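You operate a simulated robot arm through the tools that you are given. There is no shell and no other tool.

The job below is to be done with a simulated robot arm. You get a single attempt, and the scene is never put back.

TASK
Put things in order on the top of the kitting bench. At the end: the orange pad from the top of the kitting bench stands where the silver collar nut stood; the yellow brush stands where the orange pad stood; the silver collar nut from the top of the kitting bench stands where the grey tin (marked "GREASE") stood; the grey tin from the top of the kitting bench is in the grey tray (marked "KIT"); whatever was shut is shut again. Leave all else as you found it, and nothing knocked over.

The check looks at the end state, three seconds after you hand in, the way a careful person would. Anything else that was tipped, shoved, dropped, spilled or broken makes it a failure.

THE ROBOT
A 6-joint arm with a two-finger parallel gripper, fixed in place. Base frame: the origin is at the foot of the arm, x ahead of it, y to its left, z up; the work surface is at about z = 0. Readings come in m, rad, newtons and seconds.
With the tool pointing down near the work surface it reaches from about 0.18 to 0.46 m from the base axis. Its first joint turns from -1.222 to 1.222 rad. Payload 1.9 kg.
The TCP is the grasp point between the finger pads, 0.023 m short of the fingertips. In the tool frame z runs along the fingers and y along their closing line. Largest opening 0.094 m; finger width 0.038, thickness 0.01; the body of the gripper, 0.054 by 0.096 m, starts 0.039 m behind the TCP.
Orientation is that of the tool frame in the base frame, as a unit quaternion [w, x, y, z]. With the fingers straight down and closing along the base's y, the tool's x points along the base's -x, its y along +y and its z along -z.

THE INTERFACE
- The arm moves only by the tool arm_command. Its argument "increments" is one flat list of numbers, 7 for each row, row after row: the shift along the base's x, y, z in units of 50 mm (1.0 is 50 mm), then the turn, a rotation vector about the base's x, y, z in units of 5 degrees (1.0 is 5 degrees), then the closure, from 0 (fully open) to 1 (shut). In form: [x, y, z, rx, ry, rz, hand, x, y, z, rx, ry, rz, hand, ...]. A call has 1 to 20 rows; each row shifts and turns the commanded pose from where the row before left it. A call with a number of a shift or a turn outside -1 to 1 is refused whole. Each row takes 0.2 s and may step no farther than 0.05 m and 0.15 rad from the row before; otherwise, or with a gripper value out of range, the whole call is refused. A pose out of reach is approached as far as the arm can. The call stops where the force on the tool passes 40 N (or 10 N more than at its start, if that is more) or the arm is blocked; 0.2 s more then pass. Each finger travels about 0.108 m/s and halts on what it meets, pressing with about 27 N; the grip force reading is that of the motor and also rises with nothing between the fingers. The clock runs only during rows and for 0.2 s after the last one: add rows that do not move to give the fingers time. It gives the time, the measured TCP pose, the force on the tool (base axes), the opening and the grip force at its end, in the units of the frame above (readings bear some noise), with the torque about the TCP (base axes, N m) and any sound that the robot's microphone picked up.
- Cameras (640 x 400 px; columns grow to the right, rows downward): "scene" is fixed at [0.0498, 0.3091, 0.4255]; the picture's right is [-0.81, -0.59, 0.00], its down [-0.34, 0.46, -0.82] and it looks along [0.49, -0.66, -0.57] (base axes); focal length 222 px, centre (320, 200). "wrist" rides on the gripper at [0.086, 0.016, -0.075] in the tool frame; the picture's right is [-0.18, 0.98, 0.00], its down [-0.58, -0.11, -0.81] and it looks along [-0.79, -0.15, 0.59] (tool axes); focal length 243 px, centre (320, 200). There is no depth. A picture from a camera that has moved, and an enlarged one, comes with that camera's place and axes in the base frame and with its lens.
- camera(camera): a new picture of that camera. It takes no simulated time.
- inspect(camera, box): a new picture of the part [left, top, right, bottom] of that camera's present view, enlarged. It takes no simulated time.
- finish_job(): hands the job in; it is judged then, once.

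Places have to be worked out from the pictures, the camera data and where the tool is seen. Open the gripper and draw the arm clear of the work before you hand the job in, unless the task says otherwise.

The tools are called after "Emit:" as name(argument=value, ...) on one line, values as JSON. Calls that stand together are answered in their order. arm_command: Moves the arm, as the interface text tells. Its arguments: {"type":"object","properties":{"increments":{"type":"array","items":{"type":"number"}}},"required":["increments"]} The other tools are called the same way: camera (camera) takes a picture; inspect (camera, box) takes an enlarged picture of a part of a camera's view; finish_job () hands the job in.

At the start:

```text
time: 0.0
eef_pos: [0.2672, 0.0792, 0.3009]
ee_rot: [0.001, 0.001, 1.0, 0.0]
wrist_force: [0.2, 0.8, 1.2]
moment: [-0.02, -0.01, 0.0]
width: 0.0939
grip_force: 0.0
```

scene: 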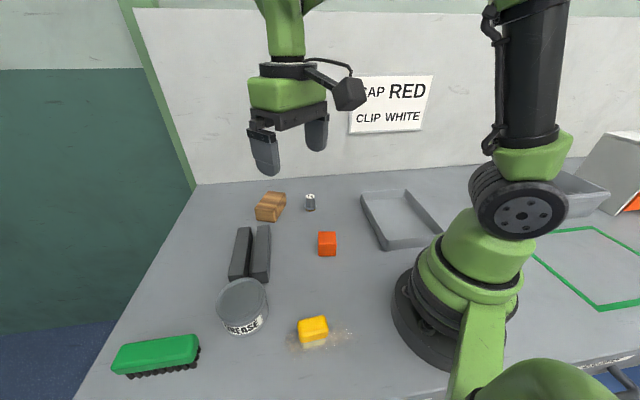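
wrist: 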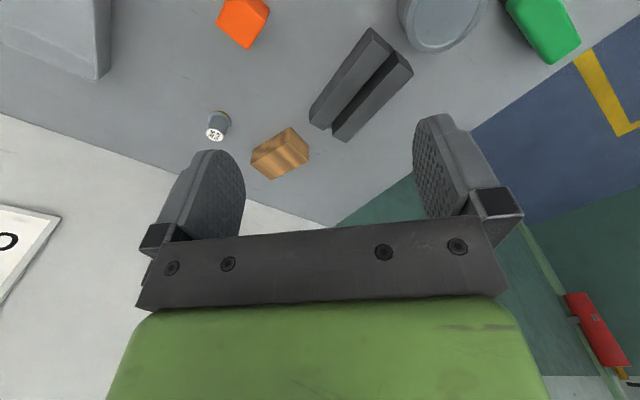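

I'll start by enlarging parts of the scene to identify the objects before I move anything.

Emit:
inspect(camera="scene", box=[200, 170, 460, 370])

Emit:
inspect(camera="scene", box=[100, 260, 360, 400])

Emit:
inspect(camera="scene", box=[460, 100, 640, 380])

Emit:
inspect(camera="wrist", box=[180, 0, 600, 200])

Emit:
inspect(camera="scene", box=[240, 170, 360, 270])

```text
2.00 times, centred on (330, 270) of scene
camera zoom: at [0.0498, 0.3091, 0.4255], right [-0.81, -0.59, 0.0], down [-0.34, 0.46, -0.82], along [0.49, -0.66, -0.57], focal length 444 px, centre (300, 60)
```

zoom: 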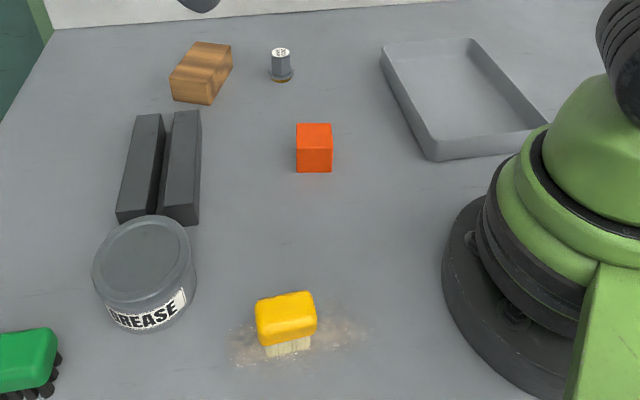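

```text
2.46 times, centred on (230, 330) of scene
camera zoom: at [0.0498, 0.3091, 0.4255], right [-0.81, -0.59, 0.0], down [-0.34, 0.46, -0.82], along [0.49, -0.66, -0.57], focal length 547 px, centre (542, -120)
```

zoom: 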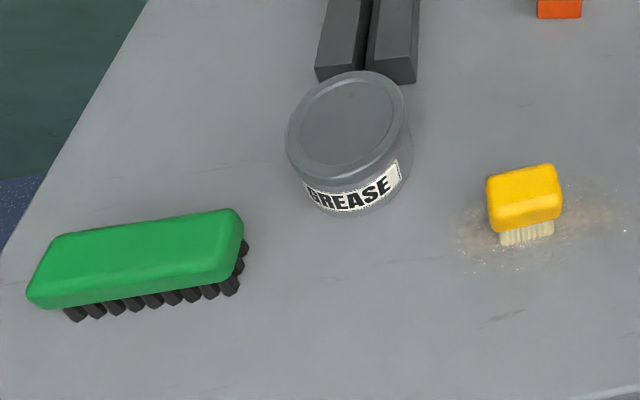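

```text
1.43 times, centred on (550, 240) of scene
camera zoom: at [0.0498, 0.3091, 0.4255], right [-0.81, -0.59, 0.0], down [-0.34, 0.46, -0.82], along [0.49, -0.66, -0.57], focal length 317 px, centre (-9, 143)
```

zoom: 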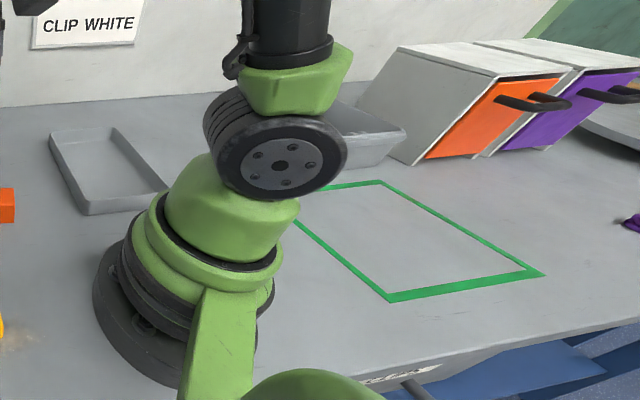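

```text
1.52 times, centred on (390, 100) of wrist
camera zoom: at [0.1826, 0.0962, 0.3746], right [0.19, 0.98, 0.0], down [0.58, -0.11, 0.81], along [0.79, -0.15, -0.59], focal length 370 px, centre (213, 352)
```

zoom: 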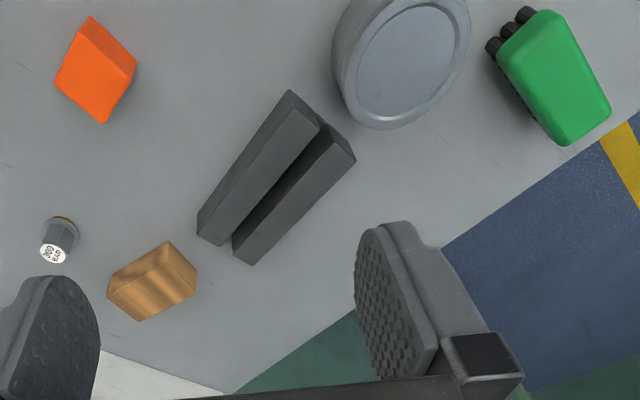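

```text
4.00 times, centred on (300, 220) of scene
camera zoom: at [0.0498, 0.3091, 0.4255], right [-0.81, -0.59, 0.0], down [-0.34, 0.46, -0.82], along [0.49, -0.66, -0.57], focal length 888 px, centre (400, 120)
```

zoom: 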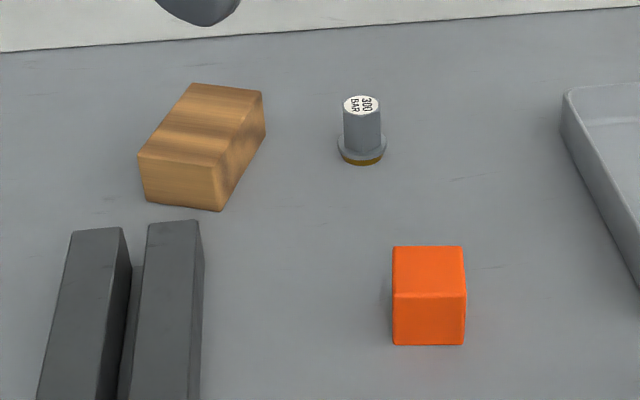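

The tray's label isn't visible at this zoom, so I'll enlarge the tray and the area behind the arm base further.

Emit:
inspect(camera="scene", box=[350, 175, 450, 255])

Emit:
inspect(camera="scene", box=[540, 120, 640, 230])

Emit:
inspect(camera="scene", box=[200, 230, 360, 360])

Emit:
inspect(camera="wrist", box=[0, 0, 160, 100])

```text
5.00 times, centred on (400, 215) of scene
camera zoom: at [0.0498, 0.3091, 0.4255], right [-0.81, -0.59, 0.0], down [-0.34, 0.46, -0.82], along [0.49, -0.66, -0.57], focal length 1110 px, centre (-80, 125)
```

zoom: 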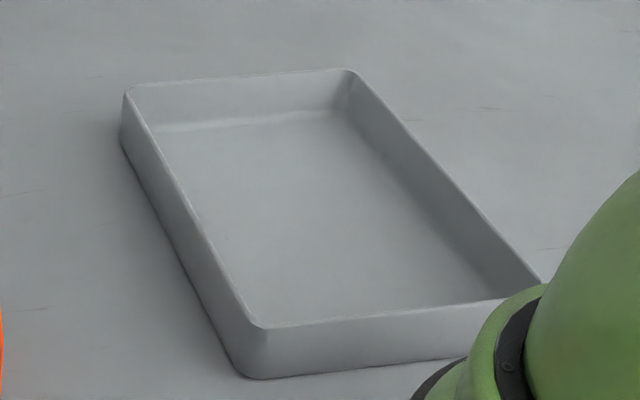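

```text
3.64 times, centred on (590, 175) of scene
camera zoom: at [0.0498, 0.3091, 0.4255], right [-0.81, -0.59, 0.0], down [-0.34, 0.46, -0.82], along [0.49, -0.66, -0.57], focal length 807 px, centre (-662, 291)
```

zoom: 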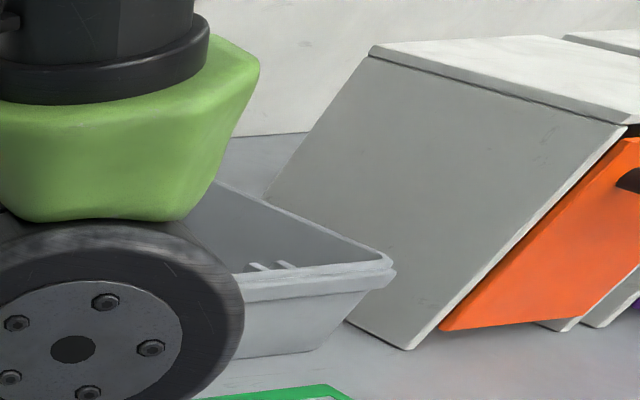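

```text
3.08 times, centred on (280, 295) of scene
camera zoom: at [0.0498, 0.3091, 0.4255], right [-0.81, -0.59, 0.0], down [-0.34, 0.46, -0.82], along [0.49, -0.66, -0.57], focal length 683 px, centre (443, -92)
```

zoom: 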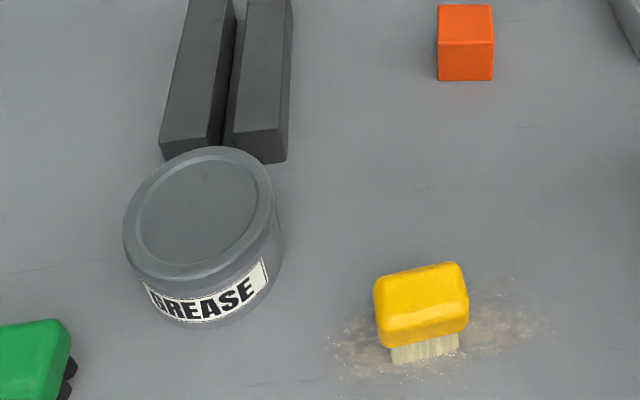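

```text
4.00 times, centred on (80, 50) of wrist
camera zoom: at [0.1826, 0.0962, 0.3746], right [0.19, 0.98, 0.0], down [0.58, -0.11, 0.81], along [0.79, -0.15, -0.59], focal length 970 px, centre (1280, 800)
```

zoom: 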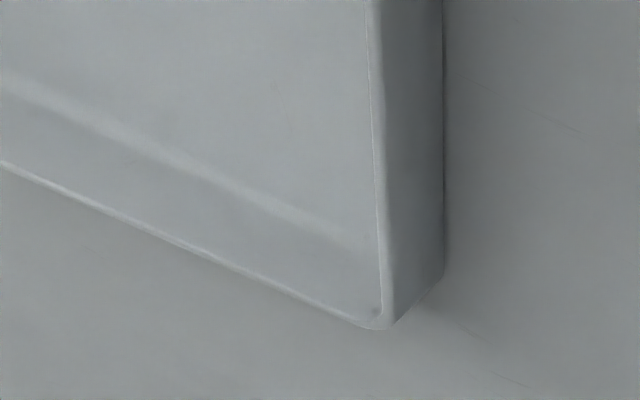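

Tray 1 shows no label from this side, so I'll swing the arm right at its current height, turning the tool with it, to look at the trays with the wrist camera.

Emit:
arm_command(increments=[0.05, -0.49, 0.1, 0, 0, -1, 0, -0.02, -0.48, 0.1, 0, 0, -1, 0, -0.07, -0.47, 0.1, 0, 0, -1, 0, -0.11, -0.46, 0, 0, 0, -1, 0, -0.05, -0.45, 0, 0, 0, -1, 0, -0.09, -0.45, 0, 0, 0, -1, 0, -0.12, -0.44, 0, 0, 0, -1, 0, -0.16, -0.42, 0, 0, 0, -1, 0, -0.2, -0.41, 0, 0, 0, -1, 0, -0.23, -0.39, 0, 0, 0, -1, 0, -0.27, -0.37, 0, 0, 0, -1, 0, -0.3, -0.34, 0, 0, 0, -1, 0, 0, 0, 0, 0, 0, 0, 0])

Emit:
camera(camera="wrist")

Emit:
camera(camera="scene")

```text
time: 2.8
eef_pos: [0.19, -0.1794, 0.3159]
ee_rot: [0.001, 0.501, 0.866, 0.0]
wrist_force: [-0.2, 0.5, 0.6]
moment: [-0.03, 0.03, 0.0]
width: 0.0942
grip_force: 0.1
```

```text
taken
camera wrist: at [0.161, -0.0956, 0.3883], right [0.94, 0.33, 0.0], down [0.19, -0.56, 0.81], along [0.27, -0.76, -0.59], focal length 243 px, centre (320, 200)
```

wrist: 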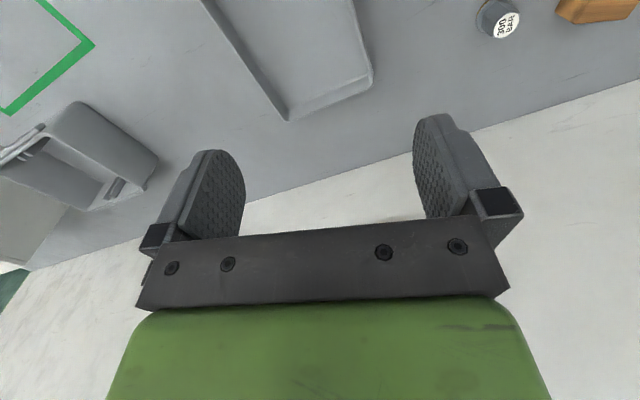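

```text
taken
```

scene: 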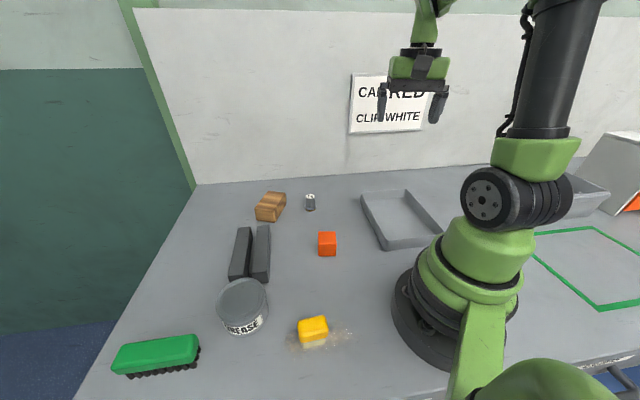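

The wrist camera now shows a second grey container at the far right. I'll enlarge both.

Emit:
inspect(camera="wrist", box=[0, 80, 180, 220])

Emit:
inspect(camera="wrist", box=[190, 0, 400, 130])

Emit:
inspect(camera="wrist", box=[440, 0, 600, 80])

Emit:
inspect(camera="scene", box=[540, 120, 640, 230])

```text
2.86 times, centred on (90, 150) of wrist
camera zoom: at [0.161, -0.0956, 0.3883], right [0.94, 0.33, 0.0], down [0.19, -0.56, 0.81], along [0.27, -0.76, -0.59], focal length 693 px, centre (977, 343)
```

zoom: 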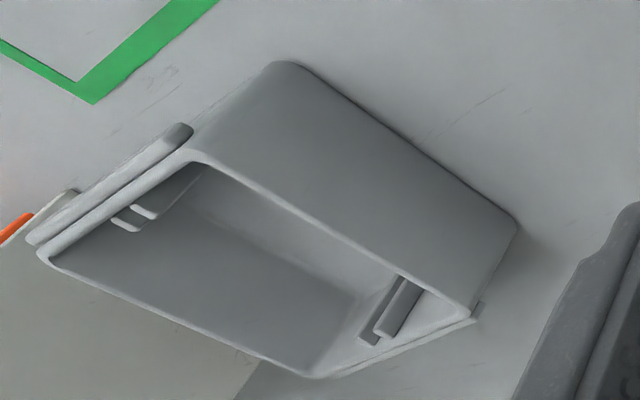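

```text
3.05 times, centred on (295, 65) of wrist
camera zoom: at [0.161, -0.0956, 0.3883], right [0.94, 0.33, 0.0], down [0.19, -0.56, 0.81], along [0.27, -0.76, -0.59], focal length 739 px, centre (396, 611)
```

zoom: 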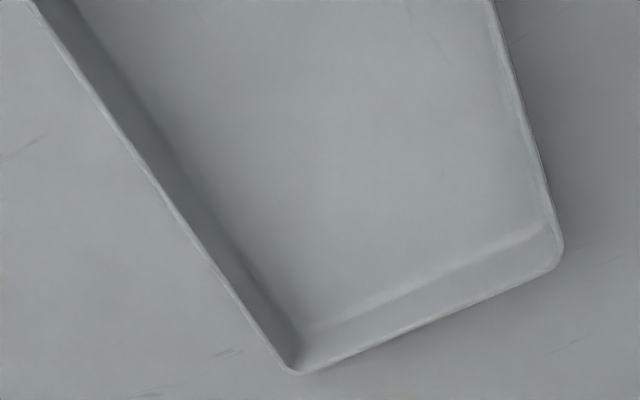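

```text
4.00 times, centred on (520, 40) of wrist
camera zoom: at [0.161, -0.0956, 0.3883], right [0.94, 0.33, 0.0], down [0.19, -0.56, 0.81], along [0.27, -0.76, -0.59], focal length 970 px, centre (-480, 840)
```

zoom: 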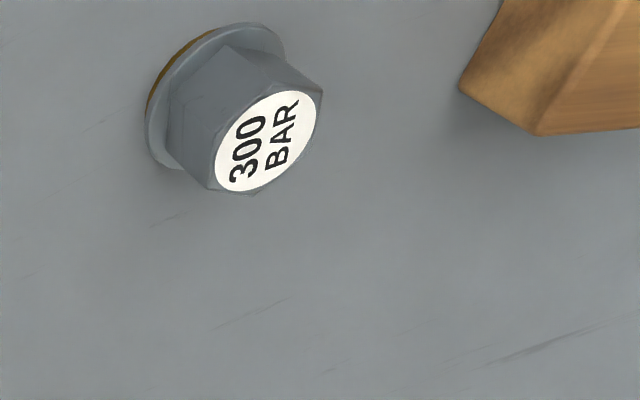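

```text
3.64 times, centred on (590, 175) of scene
camera zoom: at [0.0498, 0.3091, 0.4255], right [-0.81, -0.59, 0.0], down [-0.34, 0.46, -0.82], along [0.49, -0.66, -0.57], focal length 807 px, centre (-662, 291)
```

zoom: 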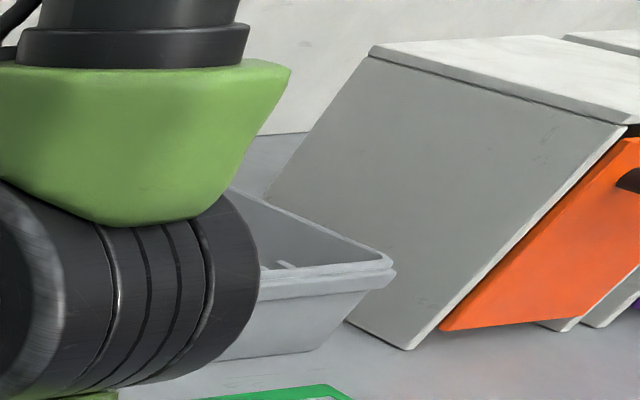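

The nut is the flanged hex piece marked "300 BAR", and the tote at the far right is out of reach. I want to see the tray's hidden outer side for the "KIT" label, so I'll move beyond the tray and turn the wrist camera back toward it.

Emit:
arm_command(increments=[-0.06, -0.195, -0.03, 0, 0, 1, 0, -0.06, -0.195, -0.03, 0, 0, 1, 0, -0.06, -0.195, -0.03, 0, 0, 1, 0, -0.06, -0.195, -0.03, 0, 0, 1, 0, -0.06, -0.195, -0.03, 0, 0, 1, 0, -0.06, -0.195, -0.03, 0, 0, 1, 0, -0.06, -0.195, -0.03, 0, 0, 1, 0, -0.06, -0.195, -0.03, 0, 0, 1, 0, -0.06, -0.195, -0.03, 0, 0, 1, 0, -0.06, -0.195, -0.03, 0, 0, 1, 0, -0.06, -0.195, -0.03, 0, 0, 1, 0, -0.06, -0.195, -0.03, 0, 0, 1, 0, -0.06, -0.195, -0.03, 0, 0, 1, 0, -0.06, -0.195, -0.03, 0, 0, 1, 0, -0.06, -0.195, -0.03, 0, 0, 1, 0, 0, 0, 0, 0, 0, 0, 0])

Emit:
camera(camera="wrist")

```text
time: 6.2
eef_pos: [0.1449, -0.3258, 0.2956]
ee_rot: [0.001, -0.131, 0.991, -0.001]
wrist_force: [0.3, 0.6, 0.7]
moment: [0.0, -0.04, -0.04]
width: 0.0943
grip_force: 0.1
```

```text
taken
camera wrist: at [0.0578, -0.3326, 0.3672], right [-0.08, 1.0, 0.0], down [0.59, 0.05, 0.81], along [0.8, 0.06, -0.59], focal length 243 px, centre (320, 200)
```

wrist: 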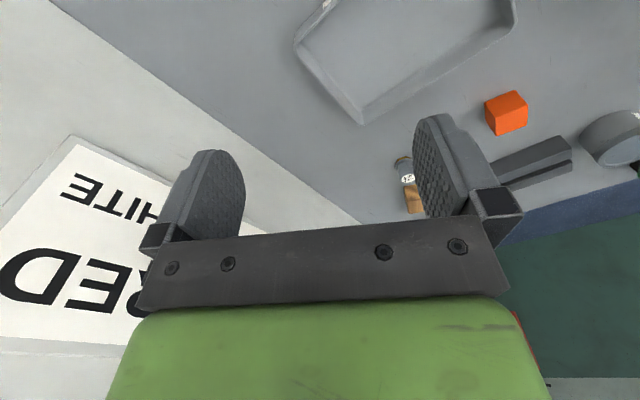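

Emit:
inspect(camera="wrist", box=[280, 0, 440, 100])

```text
4.00 times, centred on (360, 50) of wrist
camera zoom: at [0.0578, -0.3326, 0.3672], right [-0.08, 1.0, 0.0], down [0.59, 0.05, 0.81], along [0.8, 0.06, -0.59], focal length 970 px, centre (160, 800)
```

zoom: 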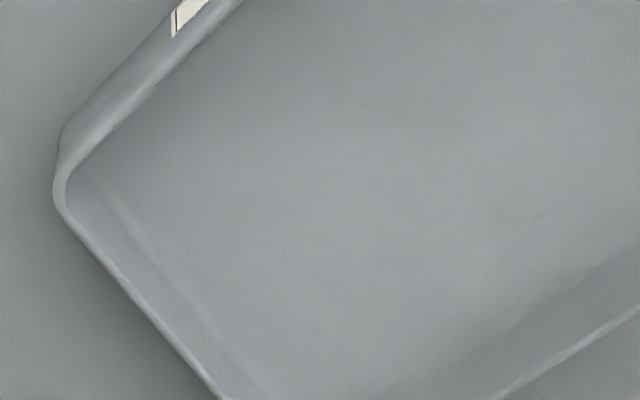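

A white label sits on the tray's outer far side, so the reachable grey tray is the KIT tray, centred near (0.174, -0.235). Next I'll arc over to the left at height to look at the grease tin from above.

Emit:
arm_command(increments=[0.532, 0.528, 0, 0, 0, -0.526, 0, 0.48, 0.548, 0, 0, 0, -0.526, 0, 0.464, 0.496, 0, 0, 0, -0.526, 0, 0.484, 0.476, 0, 0, 0, -0.526, 0, 0.426, 0.514, 0, 0, 0, -0.526, 0, 0.38, 0.564, 0, 0, 0, -0.526, 0, 0.312, 0.59, 0, 0, 0, -0.526, 0, 0.254, 0.618, 0, 0, 0, -0.526, 0, 0.19, 0.652, 0, 0, 0, -0.526, 0, 0.122, 0.658, 0, 0, 0, -0.526, 0, 0.056, 0.676, 0, 0, 0, -0.526, 0, -0.014, 0.668, 0, 0, 0, -0.526, 0, -0.082, 0.662, 0, 0, 0, -0.526, 0, -0.152, 0.664, 0, 0, 0, -0.526, 0, -0.214, 0.632, 0, 0, 0, -0.526, 0, -0.282, 0.618, 0, 0, 0, -0.526, 0, -0.338, 0.576, 0, 0, 0, -0.526, 0, -0.402, 0.548, 0, 0, 0, -0.526, 0, -0.448, 0.494, 0, 0, 0, -0.526, 0, 0, 0, 0, 0, 0, 0, 0])

Emit:
camera(camera="wrist")

Emit:
inspect(camera="wrist", box=[240, 0, 440, 125])

```text
time: 10.4
eef_pos: [0.2357, 0.2353, 0.2946]
ee_rot: [0.0, 0.302, 0.953, 0.0]
wrist_force: [0.3, 0.1, 0.1]
moment: [0.0, 0.02, -0.01]
width: 0.0938
grip_force: 0.1
```

```text
taken
camera wrist: at [0.1746, 0.2977, 0.3667], right [0.72, 0.7, 0.0], down [0.41, -0.42, 0.81], along [0.56, -0.58, -0.59], focal length 243 px, centre (320, 200)
```

wrist: 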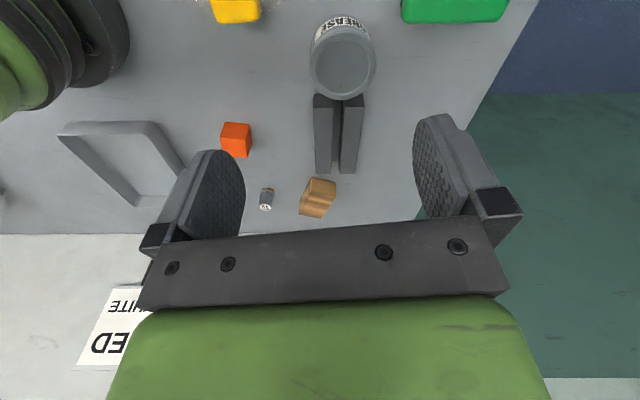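

```text
3.20 times, centred on (340, 62) of wrist
camera zoom: at [0.1746, 0.2977, 0.3667], right [0.72, 0.7, 0.0], down [0.41, -0.42, 0.81], along [0.56, -0.58, -0.59], focal length 776 px, centre (256, 640)
```

zoom: 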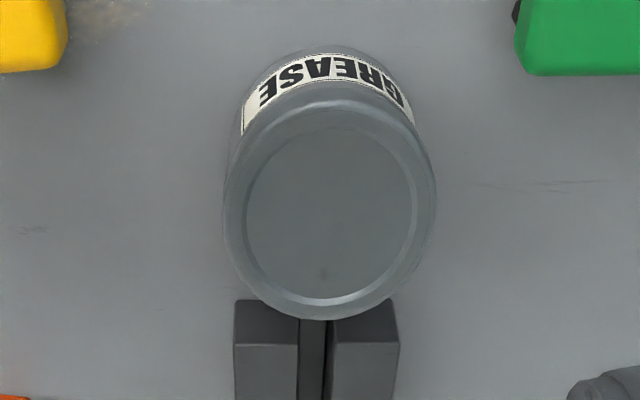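

From both cameras the tin is centred near (0.295, 0.213), its lid is about 83 mm across, and its height is about 55 mm. The closing line at this yaw keeps the fingers clear of the dark bars, so I'll move above the tin to z of about 0.13 and check alignment.

Emit:
arm_command(increments=[0.198, -0.074, -0.549, 0, 0, 0, 0, 0.198, -0.074, -0.549, 0, 0, 0, 0, 0.198, -0.074, -0.549, 0, 0, 0, 0, 0.198, -0.074, -0.549, 0, 0, 0, 0, 0.198, -0.074, -0.549, 0, 0, 0, 0, 0.196, -0.074, -0.549, 0, 0, 0, 0, 0, 0, 0, 0, 0, 0, 0])

Emit:
camera(camera="wrist")

Emit:
camera(camera="scene")

```text
time: 12.0
eef_pos: [0.2946, 0.2119, 0.1285]
ee_rot: [0.001, 0.301, 0.954, 0.0]
wrist_force: [0.3, 0.5, 0.6]
moment: [-0.04, -0.01, 0.01]
width: 0.0939
grip_force: 0.1
```

```text
taken
camera wrist: at [0.2333, 0.2744, 0.2018], right [0.72, 0.7, 0.0], down [0.41, -0.42, 0.81], along [0.56, -0.58, -0.59], focal length 243 px, centre (320, 200)
```

wrist: 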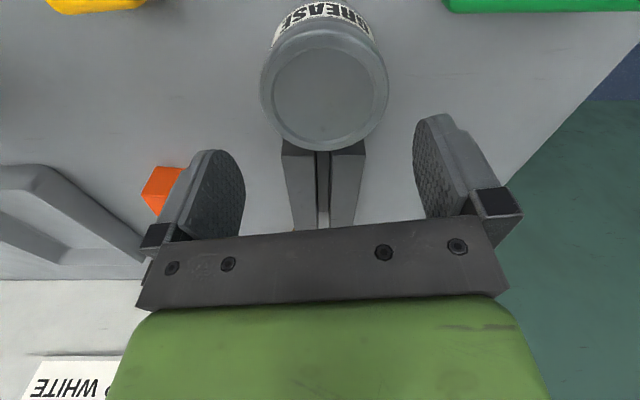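

```text
taken
```

scene: 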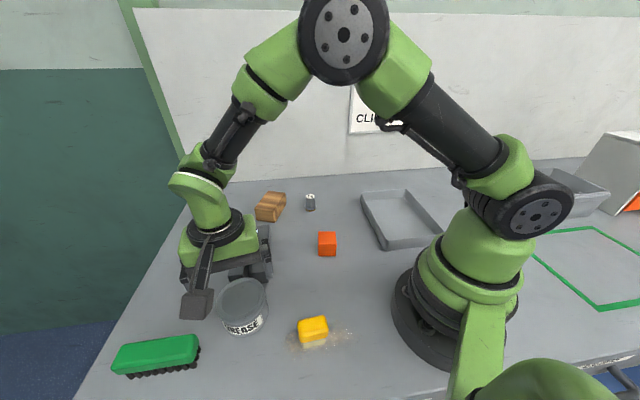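

I'll zoom in on the lid in the wrist view to pin down its centre relative to the gripper before descending.

Emit:
inspect(camera="wrist", box=[230, 0, 420, 160])

Emit:
inspect(camera="scene", box=[170, 220, 300, 350])

```text
2.50 times, centred on (325, 80) of wrist
camera zoom: at [0.2333, 0.2744, 0.2018], right [0.72, 0.7, 0.0], down [0.41, -0.42, 0.81], along [0.56, -0.58, -0.59], focal length 606 px, centre (308, 500)
```

zoom: 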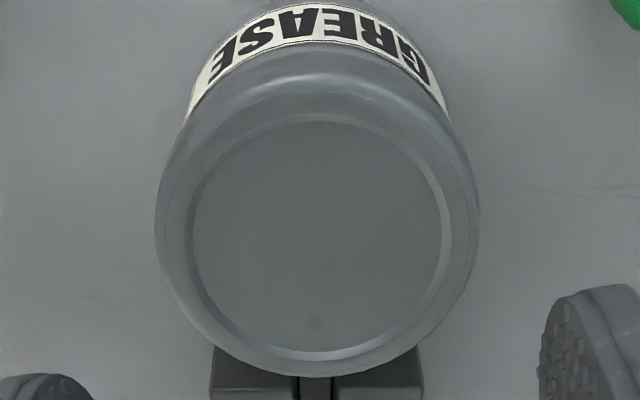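

```text
3.08 times, centred on (235, 285) of scene
camera zoom: at [0.0498, 0.3091, 0.4255], right [-0.81, -0.59, 0.0], down [-0.34, 0.46, -0.82], along [0.49, -0.66, -0.57], focal length 683 px, centre (582, -62)
```

zoom: 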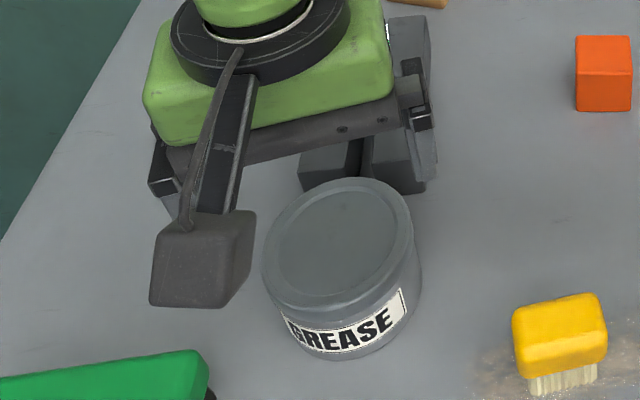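

The lid centre is about 2–3 mm along the closing line from the TCP. I'll shift to correct that and drop to just above the lid to check again.

Emit:
arm_command(increments=[0.01, 0.022, -0.4, 0, 0, 0, 0, 0.01, 0.022, -0.45, 0, 0, 0, 0, 0, 0, 0, 0, 0, 0, 0])

Emit:
camera(camera="wrist")

Emit:
inspect(camera="scene", box=[170, 220, 300, 350])

```text
time: 12.8
eef_pos: [0.2951, 0.212, 0.0852]
ee_rot: [0.0, 0.301, 0.954, -0.001]
wrist_force: [-0.4, -0.2, -0.5]
moment: [0.03, -0.01, -0.01]
width: 0.0941
grip_force: 0.1
```

```text
taken
camera wrist: at [0.2332, 0.2756, 0.1581], right [0.71, 0.7, 0.0], down [0.41, -0.42, 0.81], along [0.56, -0.58, -0.59], focal length 243 px, centre (320, 200)
```

wrist: 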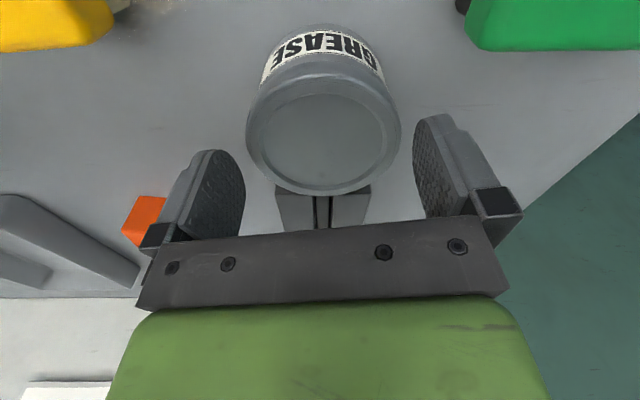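

```text
3.08 times, centred on (235, 285) of scene
camera zoom: at [0.0498, 0.3091, 0.4255], right [-0.81, -0.59, 0.0], down [-0.34, 0.46, -0.82], along [0.49, -0.66, -0.57], focal length 683 px, centre (582, -62)
```

zoom: 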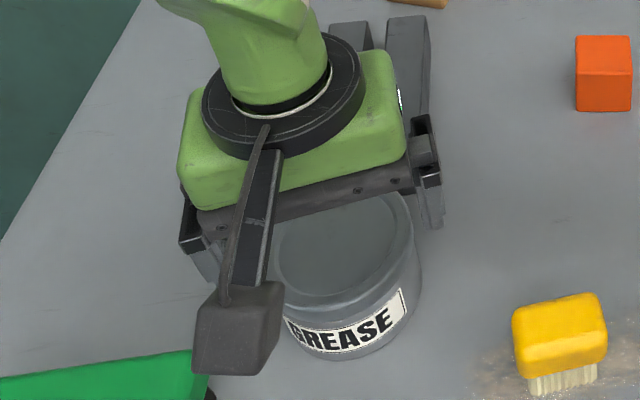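

Allowing for perspective, all views put the tin centre at about (0.2997, 0.210). I'll shift about 5 mm forward and descend gently to grip height.

Emit:
arm_command(increments=[0.082, -0.05, 0, 0, 0, 0, 0, 0, 0, -0.27, 0, 0, 0, 0, 0, 0, -0.27, 0, 0, 0, 0, 0, 0, -0.26, 0, 0, 0, 0, 0, 0, -0.26, 0, 0, 0, 0, 0, 0, 0, 0, 0, 0, 0])

Emit:
camera(camera="wrist")

Emit:
inspect(camera="scene", box=[170, 220, 300, 350])

```text
time: 14.2
eef_pos: [0.2984, 0.2105, 0.0322]
ee_rot: [0.001, 0.3, 0.954, 0.0]
wrist_force: [-1.1, -0.7, -0.5]
moment: [-0.01, 0.04, 0.01]
width: 0.0942
grip_force: 0.1
```

```text
taken
camera wrist: at [0.2377, 0.273, 0.1056], right [0.72, 0.7, 0.0], down [0.41, -0.42, 0.81], along [0.56, -0.58, -0.59], focal length 243 px, centre (320, 200)
```

wrist: 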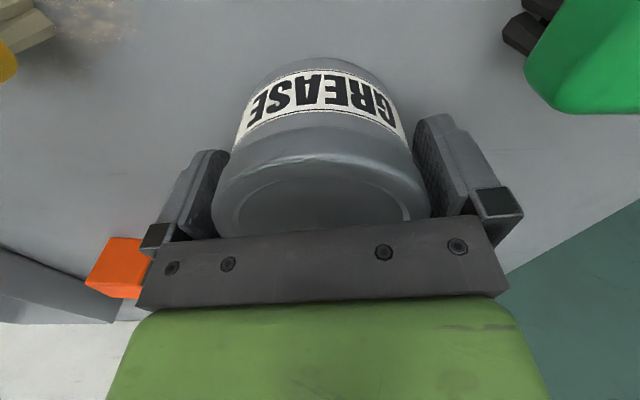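

```text
3.08 times, centred on (235, 285) of scene
camera zoom: at [0.0498, 0.3091, 0.4255], right [-0.81, -0.59, 0.0], down [-0.34, 0.46, -0.82], along [0.49, -0.66, -0.57], focal length 683 px, centre (582, -62)
```

zoom: 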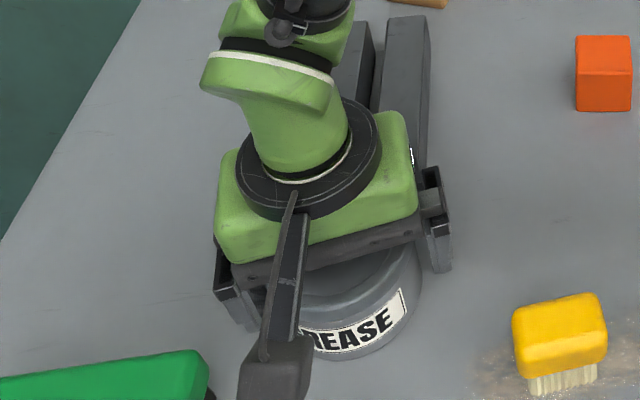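

The tin sits between the pads with no contact. Closing the gripper in place now.

Emit:
arm_command(increments=[0, 0, 0, 0, 0, 0, 0.3, 0, 0, 0, 0, 0, 0, 1, 0, 0, 0, 0, 0, 0, 1])

```text
time: 15.0
eef_pos: [0.2988, 0.2104, 0.0327]
ee_rot: [0.001, 0.3, 0.954, 0.0]
wrist_force: [-0.3, 0.2, -0.4]
moment: [0.0, -0.07, 0.03]
width: 0.0791
grip_force: 26.6
```

The gripper closed on a width of 79 mm at 26.6 N. The tin's place works out to about (0.296, 0.213). I'll lift straight up and check the load.

Emit:
arm_command(increments=[0, 0, 0.2, 0, 0, 0, 1, 0, 0, 0.4, 0, 0, 0, 1, 0, 0, 0.4, 0, 0, 0, 1, 0, 0, 0.5, 0, 0, 0, 1, 0, 0, 0.5, 0, 0, 0, 1, 0, 0, 0.4, 0, 0, 0, 1, 0, 0, 0, 0, 0, 0, 1])

Emit:
camera(camera="wrist")

Emit:
camera(camera="scene")

```text
time: 16.6
eef_pos: [0.2977, 0.2113, 0.1547]
ee_rot: [0.001, 0.301, 0.954, 0.0]
wrist_force: [0.0, -0.5, -2.9]
moment: [-0.01, -0.01, -0.03]
width: 0.0785
grip_force: 26.6
```

```text
taken
camera wrist: at [0.2367, 0.2738, 0.2274], right [0.71, 0.7, 0.0], down [0.41, -0.42, 0.81], along [0.56, -0.58, -0.59], focal length 243 px, centre (320, 200)
```

wrist: 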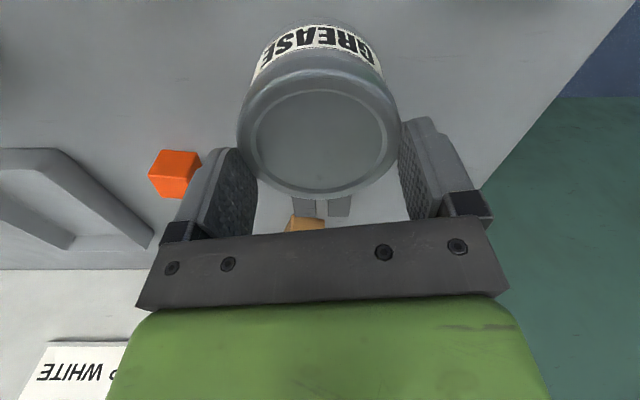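

```text
taken
```

scene: 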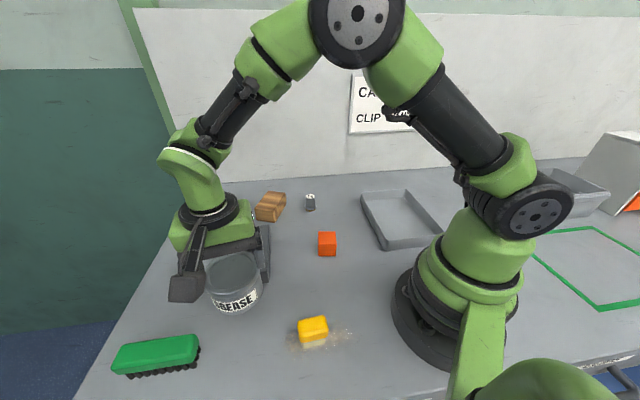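

The wrist view shows the tin has slid about 4 cm down in the fingers and is now held only at its top. I'll lower it straight back to its own spot before it drops.

Emit:
arm_command(increments=[0, 0, -0.5, 0, 0, 0, 1, 0, 0, -0.6, 0, 0, 0, 1, 0, 0, -0.3, 0, 0, 0, 1])

Emit:
camera(camera="wrist")

Emit:
camera(camera="scene")

```text
time: 17.4
eef_pos: [0.2984, 0.2096, 0.0848]
ee_rot: [0.001, 0.302, 0.953, 0.001]
wrist_force: [0.3, 0.3, -3.6]
moment: [0.0, 0.02, 0.02]
width: 0.0789
grip_force: 27.2
```

```text
taken
camera wrist: at [0.2368, 0.2733, 0.157], right [0.71, 0.7, 0.0], down [0.41, -0.42, 0.81], along [0.56, -0.58, -0.59], focal length 243 px, centre (320, 200)
```

wrist: 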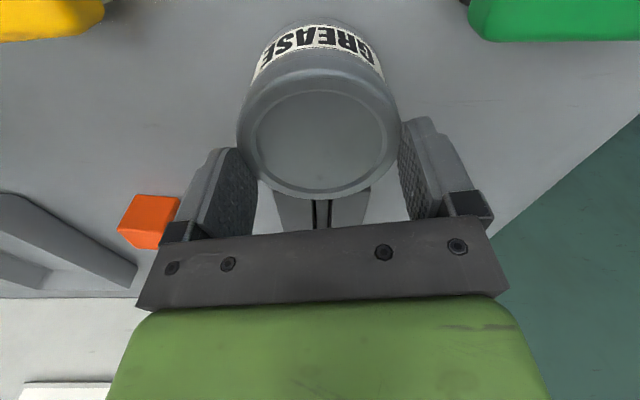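

```text
taken
```

scene: 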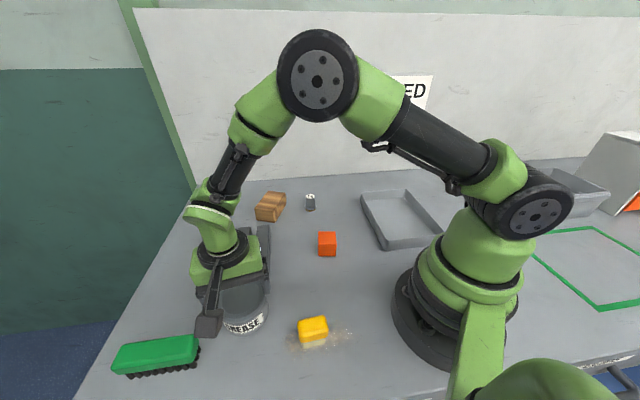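

The tin has not slipped any further, and it is now about 1 cm above the bench at its own spot. I'll set it down gently and then re-grip deeper around the lid.

Emit:
arm_command(increments=[0, 0, -0.08, 0, 0, 0, 1, 0, 0, -0.06, 0, 0, 0, 1, 0, 0, -0.04, 0, 0, 0, 1])

```text
time: 18.2
eef_pos: [0.2971, 0.2107, 0.0756]
ee_rot: [0.001, 0.301, 0.954, 0.002]
wrist_force: [1.9, -5.5, 19.3]
moment: [-0.09, 0.07, -0.15]
width: 0.0789
grip_force: 26.9
```

Contact with the bench is felt at a TCP height of about 0.0756. I'll ease up a hair, open, and look.

Emit:
arm_command(increments=[0, 0, 0.02, 0, 0, 0, 1, 0, 0, 0, 0, 0, 0, 0.1, 0, 0, 0, 0, 0, 0, 0])

Emit:
camera(camera="wrist")

Emit:
inspect(camera="wrist", box=[210, 0, 430, 210])

Emit:
inspect(camera="scene", box=[170, 220, 300, 350])

```text
time: 19.0
eef_pos: [0.2965, 0.2104, 0.0756]
ee_rot: [0.0, 0.301, 0.954, 0.0]
wrist_force: [-0.2, 0.4, 0.4]
moment: [0.01, 0.0, 0.01]
width: 0.0941
grip_force: 0.1
```

```text
taken
camera wrist: at [0.2361, 0.2735, 0.1493], right [0.71, 0.7, 0.0], down [0.41, -0.42, 0.81], along [0.56, -0.58, -0.59], focal length 243 px, centre (320, 200)
```

wrist: 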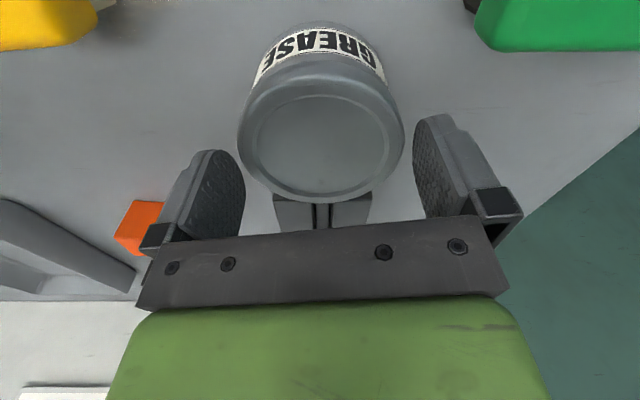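

```text
1.90 times, centred on (320, 105) of wrist
camera zoom: at [0.2361, 0.2735, 0.1493], right [0.71, 0.7, 0.0], down [0.41, -0.42, 0.81], along [0.56, -0.58, -0.59], focal length 462 px, centre (320, 381)
```

zoom: 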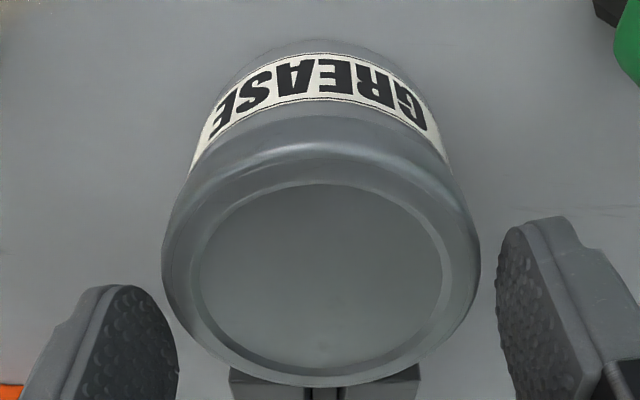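

```text
3.08 times, centred on (235, 285) of scene
camera zoom: at [0.0498, 0.3091, 0.4255], right [-0.81, -0.59, 0.0], down [-0.34, 0.46, -0.82], along [0.49, -0.66, -0.57], focal length 683 px, centre (582, -62)
```

zoom: 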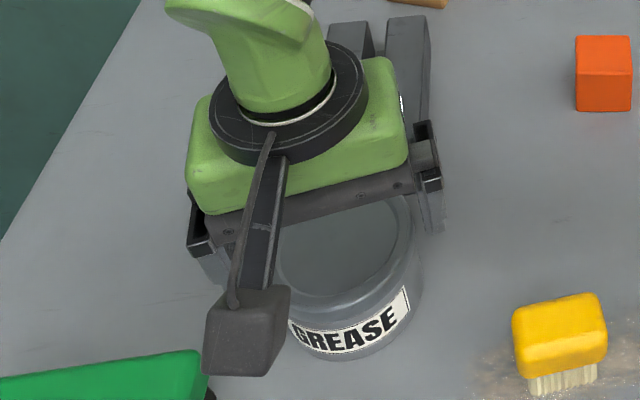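

The tin is standing back on its spot, upright. I'll re-centre by about 2 mm, descend so that the lid rim sits mid-pad, and close again.

Emit:
arm_command(increments=[-0.03, 0.04, 0, 0, 0, 0, 0, 0, 0, -0.3, 0, 0, 0, 0, 0, 0, -0.28, 0, 0, 0, 0, 0, 0, 0, 0, 0, 0, 0.2, 0, 0, 0, 0, 0, 0, 1, 0, 0, 0, 0, 0, 0, 1, 0, 0, 0, 0, 0, 0, 1])

Emit:
camera(camera="wrist")

```text
time: 20.6
eef_pos: [0.2964, 0.2132, 0.0466]
ee_rot: [0.0, 0.301, 0.954, 0.002]
wrist_force: [-1.5, -3.8, 8.2]
moment: [-0.3, 0.11, -0.05]
width: 0.0789
grip_force: 26.9
```

```text
taken
camera wrist: at [0.2349, 0.2753, 0.1195], right [0.71, 0.7, 0.0], down [0.41, -0.42, 0.81], along [0.56, -0.58, -0.59], focal length 243 px, centre (320, 200)
```

wrist: 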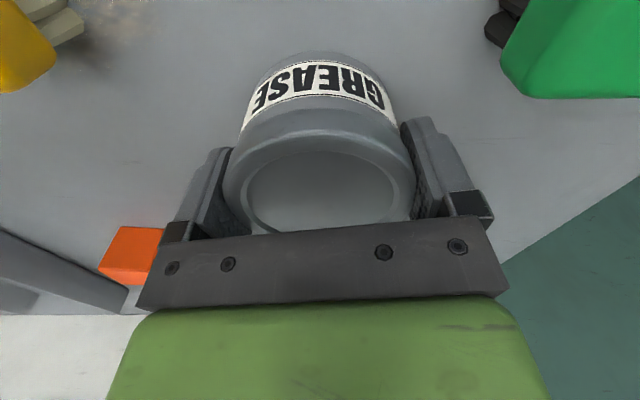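

Grip closed at 78.9 mm. I'll lift very slowly by a small amount and compare pictures for slip.

Emit:
arm_command(increments=[0, 0, 0.05, 0, 0, 0, 1, 0, 0, 0.08, 0, 0, 0, 1, 0, 0, 0.1, 0, 0, 0, 1, 0, 0, 0.1, 0, 0, 0, 1, 0, 0, 0, 0, 0, 0, 1])

Emit:
camera(camera="wrist")

```text
time: 21.8
eef_pos: [0.2968, 0.2137, 0.0644]
ee_rot: [0.0, 0.3, 0.954, 0.0]
wrist_force: [0.0, 0.4, -2.6]
moment: [-0.04, 0.01, 0.03]
width: 0.0791
grip_force: 26.7
```

```text
taken
camera wrist: at [0.2357, 0.2768, 0.137], right [0.71, 0.7, 0.0], down [0.41, -0.42, 0.81], along [0.56, -0.58, -0.59], focal length 243 px, centre (320, 200)
```

wrist: 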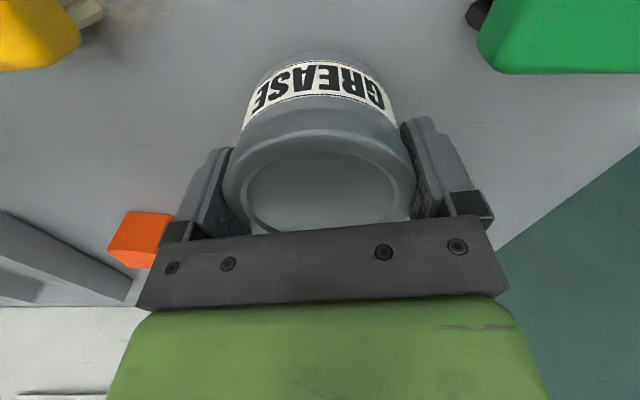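

No slip this time, since the tin looks identical relative to the gripper. I'll continue lifting gently to about z = 0.13.

Emit:
arm_command(increments=[0, 0, 0.1, 0, 0, 0, 1, 0, 0, 0.15, 0, 0, 0, 1, 0, 0, 0.2, 0, 0, 0, 1, 0, 0, 0.2, 0, 0, 0, 1, 0, 0, 0.2, 0, 0, 0, 1, 0, 0, 0.2, 0, 0, 0, 1, 0, 0, 0.15, 0, 0, 0, 1, 0, 0, 0.1, 0, 0, 0, 1, 0, 0, 0, 0, 0, 0, 1])

Emit:
camera(camera="wrist")

```text
time: 23.8
eef_pos: [0.2965, 0.2145, 0.1275]
ee_rot: [0.001, 0.302, 0.953, 0.0]
wrist_force: [-0.4, 1.1, -3.4]
moment: [0.0, 0.0, 0.0]
width: 0.0787
grip_force: 27.6
```

```text
taken
camera wrist: at [0.2354, 0.277, 0.2012], right [0.71, 0.7, 0.0], down [0.41, -0.42, 0.81], along [0.56, -0.58, -0.59], focal length 243 px, centre (320, 200)
```

wrist: 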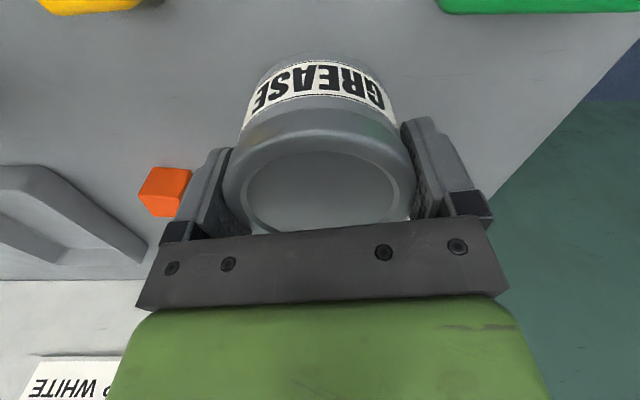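

Still no slip. I'll now carry the tin at this height along an arc toward the KIT tray, with gentle acceleration and a check halfway.

Emit:
arm_command(increments=[0.06, -0.114, 0.05, 0, 0, 0, 1, 0.116, -0.228, 0.05, 0, 0, 0, 1, 0.152, -0.336, 0, 0, 0, 0, 1, 0.14, -0.354, 0, 0, 0, 0, 1, 0.118, -0.36, 0, 0, 0, 0, 1, 0.098, -0.362, 0, 0, 0, 0, 1, 0.078, -0.364, 0, 0, 0, 0, 1, 0.058, -0.366, 0, 0, 0, 0, 1, 0.04, -0.364, 0, 0, 0, 0, 1, 0.02, -0.366, 0, 0, 0, 0, 1, -0.002, -0.362, 0, 0, 0, 0, 1, -0.02, -0.36, 0, 0, 0, 0, 1, -0.036, -0.3, 0, 0, 0, 0, 1, -0.04, -0.2, 0, 0, 0, 0, 1, -0.02, -0.1, 0, 0, 0, 0, 1])

Emit:
camera(camera="wrist")

Emit:
camera(camera="scene")

```text
time: 27.0
eef_pos: [0.3337, -0.014, 0.1349]
ee_rot: [0.001, 0.301, 0.954, 0.0]
wrist_force: [0.7, 0.9, -2.3]
moment: [0.0, -0.03, 0.01]
width: 0.079
grip_force: 27.1
```

```text
taken
camera wrist: at [0.2728, 0.0491, 0.2074], right [0.71, 0.7, 0.0], down [0.41, -0.42, 0.81], along [0.56, -0.58, -0.59], focal length 243 px, centre (320, 200)
```

wrist: 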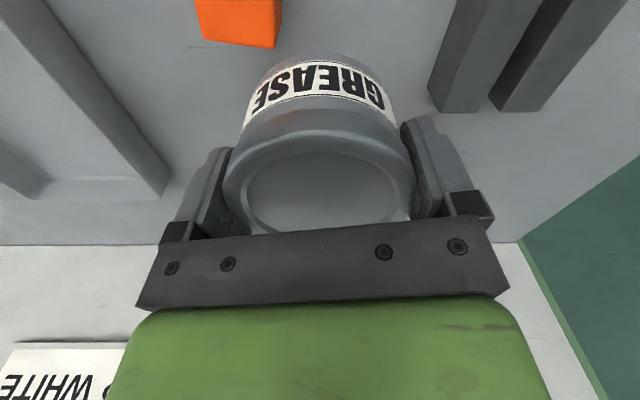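

```text
taken
```

scene: 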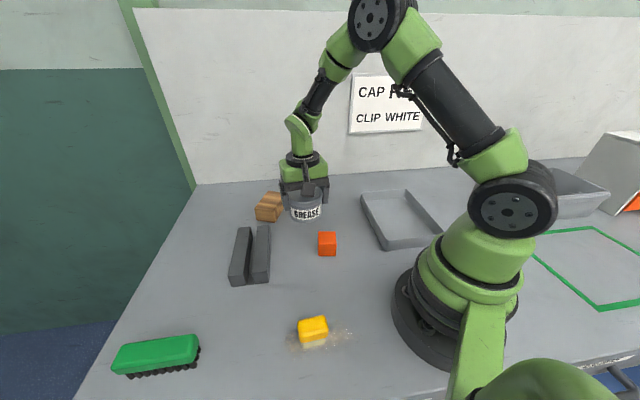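

The tin is steady in the grip. Continuing in a straight line to above the tray centre.

Emit:
arm_command(increments=[-0.057, -0.082, 0, 0, 0, 0, 1, -0.114, -0.164, 0, 0, 0, 0, 1, -0.172, -0.246, 0, 0, 0, 0, 1, -0.2, -0.287, 0, 0, 0, 0, 1, -0.2, -0.287, 0, 0, 0, 0, 1, -0.2, -0.287, 0, 0, 0, 0, 1, -0.2, -0.287, 0, 0, 0, 0, 1, -0.2, -0.287, 0, 0, 0, 0, 1, -0.2, -0.287, 0, 0, 0, 0, 1, -0.2, -0.287, 0, 0, 0, 0, 1, -0.2, -0.287, 0, 0, 0, 0, 1, -0.2, -0.287, 0, 0, 0, 0, 1, -0.2, -0.287, 0, 0, 0, 0, 1, -0.2, -0.287, 0, 0, 0, 0, 1, -0.2, -0.287, 0, 0, 0, 0, 1, -0.172, -0.246, 0, 0, 0, 0, 1, -0.114, -0.164, 0, 0, 0, 0, 1, -0.057, -0.082, 0, 0, 0, 0, 1])

Emit:
camera(camera="wrist")

Emit:
inspect(camera="scene", box=[330, 130, 490, 270])

```text
time: 30.8
eef_pos: [0.1776, -0.2341, 0.1325]
ee_rot: [-0.001, 0.301, 0.954, 0.0]
wrist_force: [-0.3, 0.3, -2.2]
moment: [0.0, -0.03, -0.01]
width: 0.0792
grip_force: 26.9
```

```text
taken
camera wrist: at [0.1182, -0.1708, 0.2052], right [0.71, 0.7, 0.0], down [0.41, -0.42, 0.81], along [0.56, -0.58, -0.59], focal length 243 px, centre (320, 200)
```

wrist: 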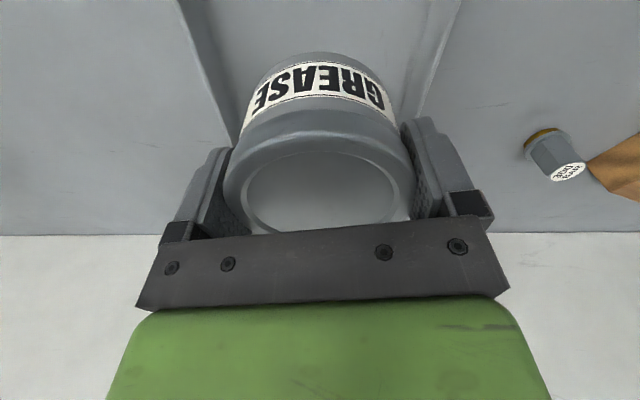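

```text
2.86 times, centred on (410, 200) of scene
camera zoom: at [0.0498, 0.3091, 0.4255], right [-0.81, -0.59, 0.0], down [-0.34, 0.46, -0.82], along [0.49, -0.66, -0.57], focal length 634 px, centre (63, 200)
```

zoom: 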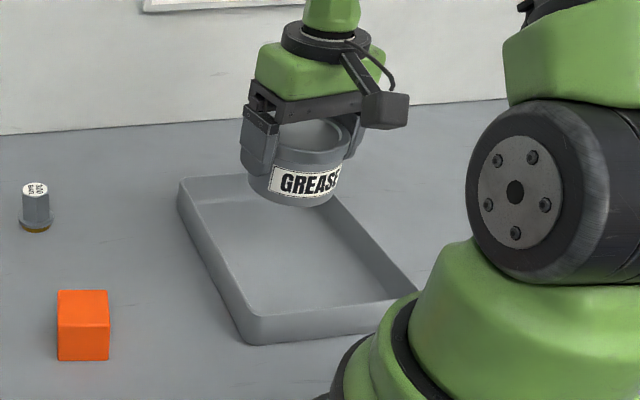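

The tray walls appear symmetric around the tin, so it's centred. Lowering gently to just above the tray floor.

Emit:
arm_command(increments=[0, 0, -0.1, 0, 0, 0, 1, 0, 0, -0.2, 0, 0, 0, 1, 0, 0, -0.25, 0, 0, 0, 1, 0, 0, -0.25, 0, 0, 0, 1, 0, 0, -0.25, 0, 0, 0, 1, 0, 0, -0.2, 0, 0, 0, 1, 0, 0, -0.15, 0, 0, 0, 1, 0, 0, -0.08, 0, 0, 0, 1])

Emit:
camera(camera="wrist")

Emit:
inspect(camera="scene", box=[330, 130, 490, 270])

```text
time: 32.6
eef_pos: [0.181, -0.2337, 0.0591]
ee_rot: [0.001, 0.301, 0.954, 0.0]
wrist_force: [-0.9, -0.6, -2.0]
moment: [-0.04, -0.01, -0.02]
width: 0.0789
grip_force: 27.0
```

```text
taken
camera wrist: at [0.1193, -0.1703, 0.132], right [0.72, 0.7, 0.0], down [0.41, -0.42, 0.81], along [0.56, -0.58, -0.59], focal length 243 px, centre (320, 200)
```

wrist: 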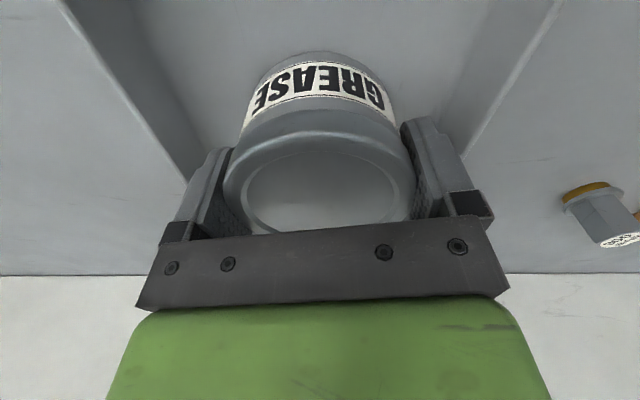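

```text
2.86 times, centred on (410, 200) of scene
camera zoom: at [0.0498, 0.3091, 0.4255], right [-0.81, -0.59, 0.0], down [-0.34, 0.46, -0.82], along [0.49, -0.66, -0.57], focal length 634 px, centre (63, 200)
```

zoom: 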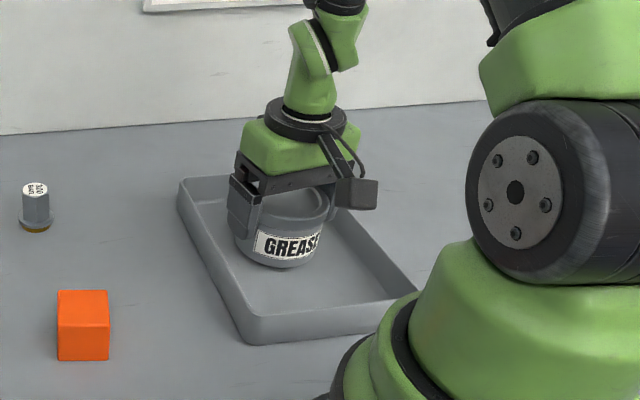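

The tin is inside the tray walls, about 1 cm above the floor. Lowering in small steps until I feel contact.

Emit:
arm_command(increments=[0, 0, -0.06, 0, 0, 0, 1, 0, 0, -0.05, 0, 0, 0, 1, 0, 0, -0.03, 0, 0, 0, 1])

```text
time: 33.4
eef_pos: [0.181, -0.2333, 0.0517]
ee_rot: [0.001, 0.301, 0.954, 0.0]
wrist_force: [0.0, 0.0, -2.7]
moment: [0.01, -0.01, 0.01]
width: 0.0789
grip_force: 27.1
```

Emit:
arm_command(increments=[0, 0, -0.03, 0, 0, 0, 1, 0, 0, -0.02, 0, 0, 0, 1])

```text
time: 34.0
eef_pos: [0.1814, -0.2335, 0.0494]
ee_rot: [0.002, 0.302, 0.953, -0.001]
wrist_force: [-6.1, -0.7, 20.0]
moment: [-0.07, 0.06, -0.02]
width: 0.0789
grip_force: 26.6
```

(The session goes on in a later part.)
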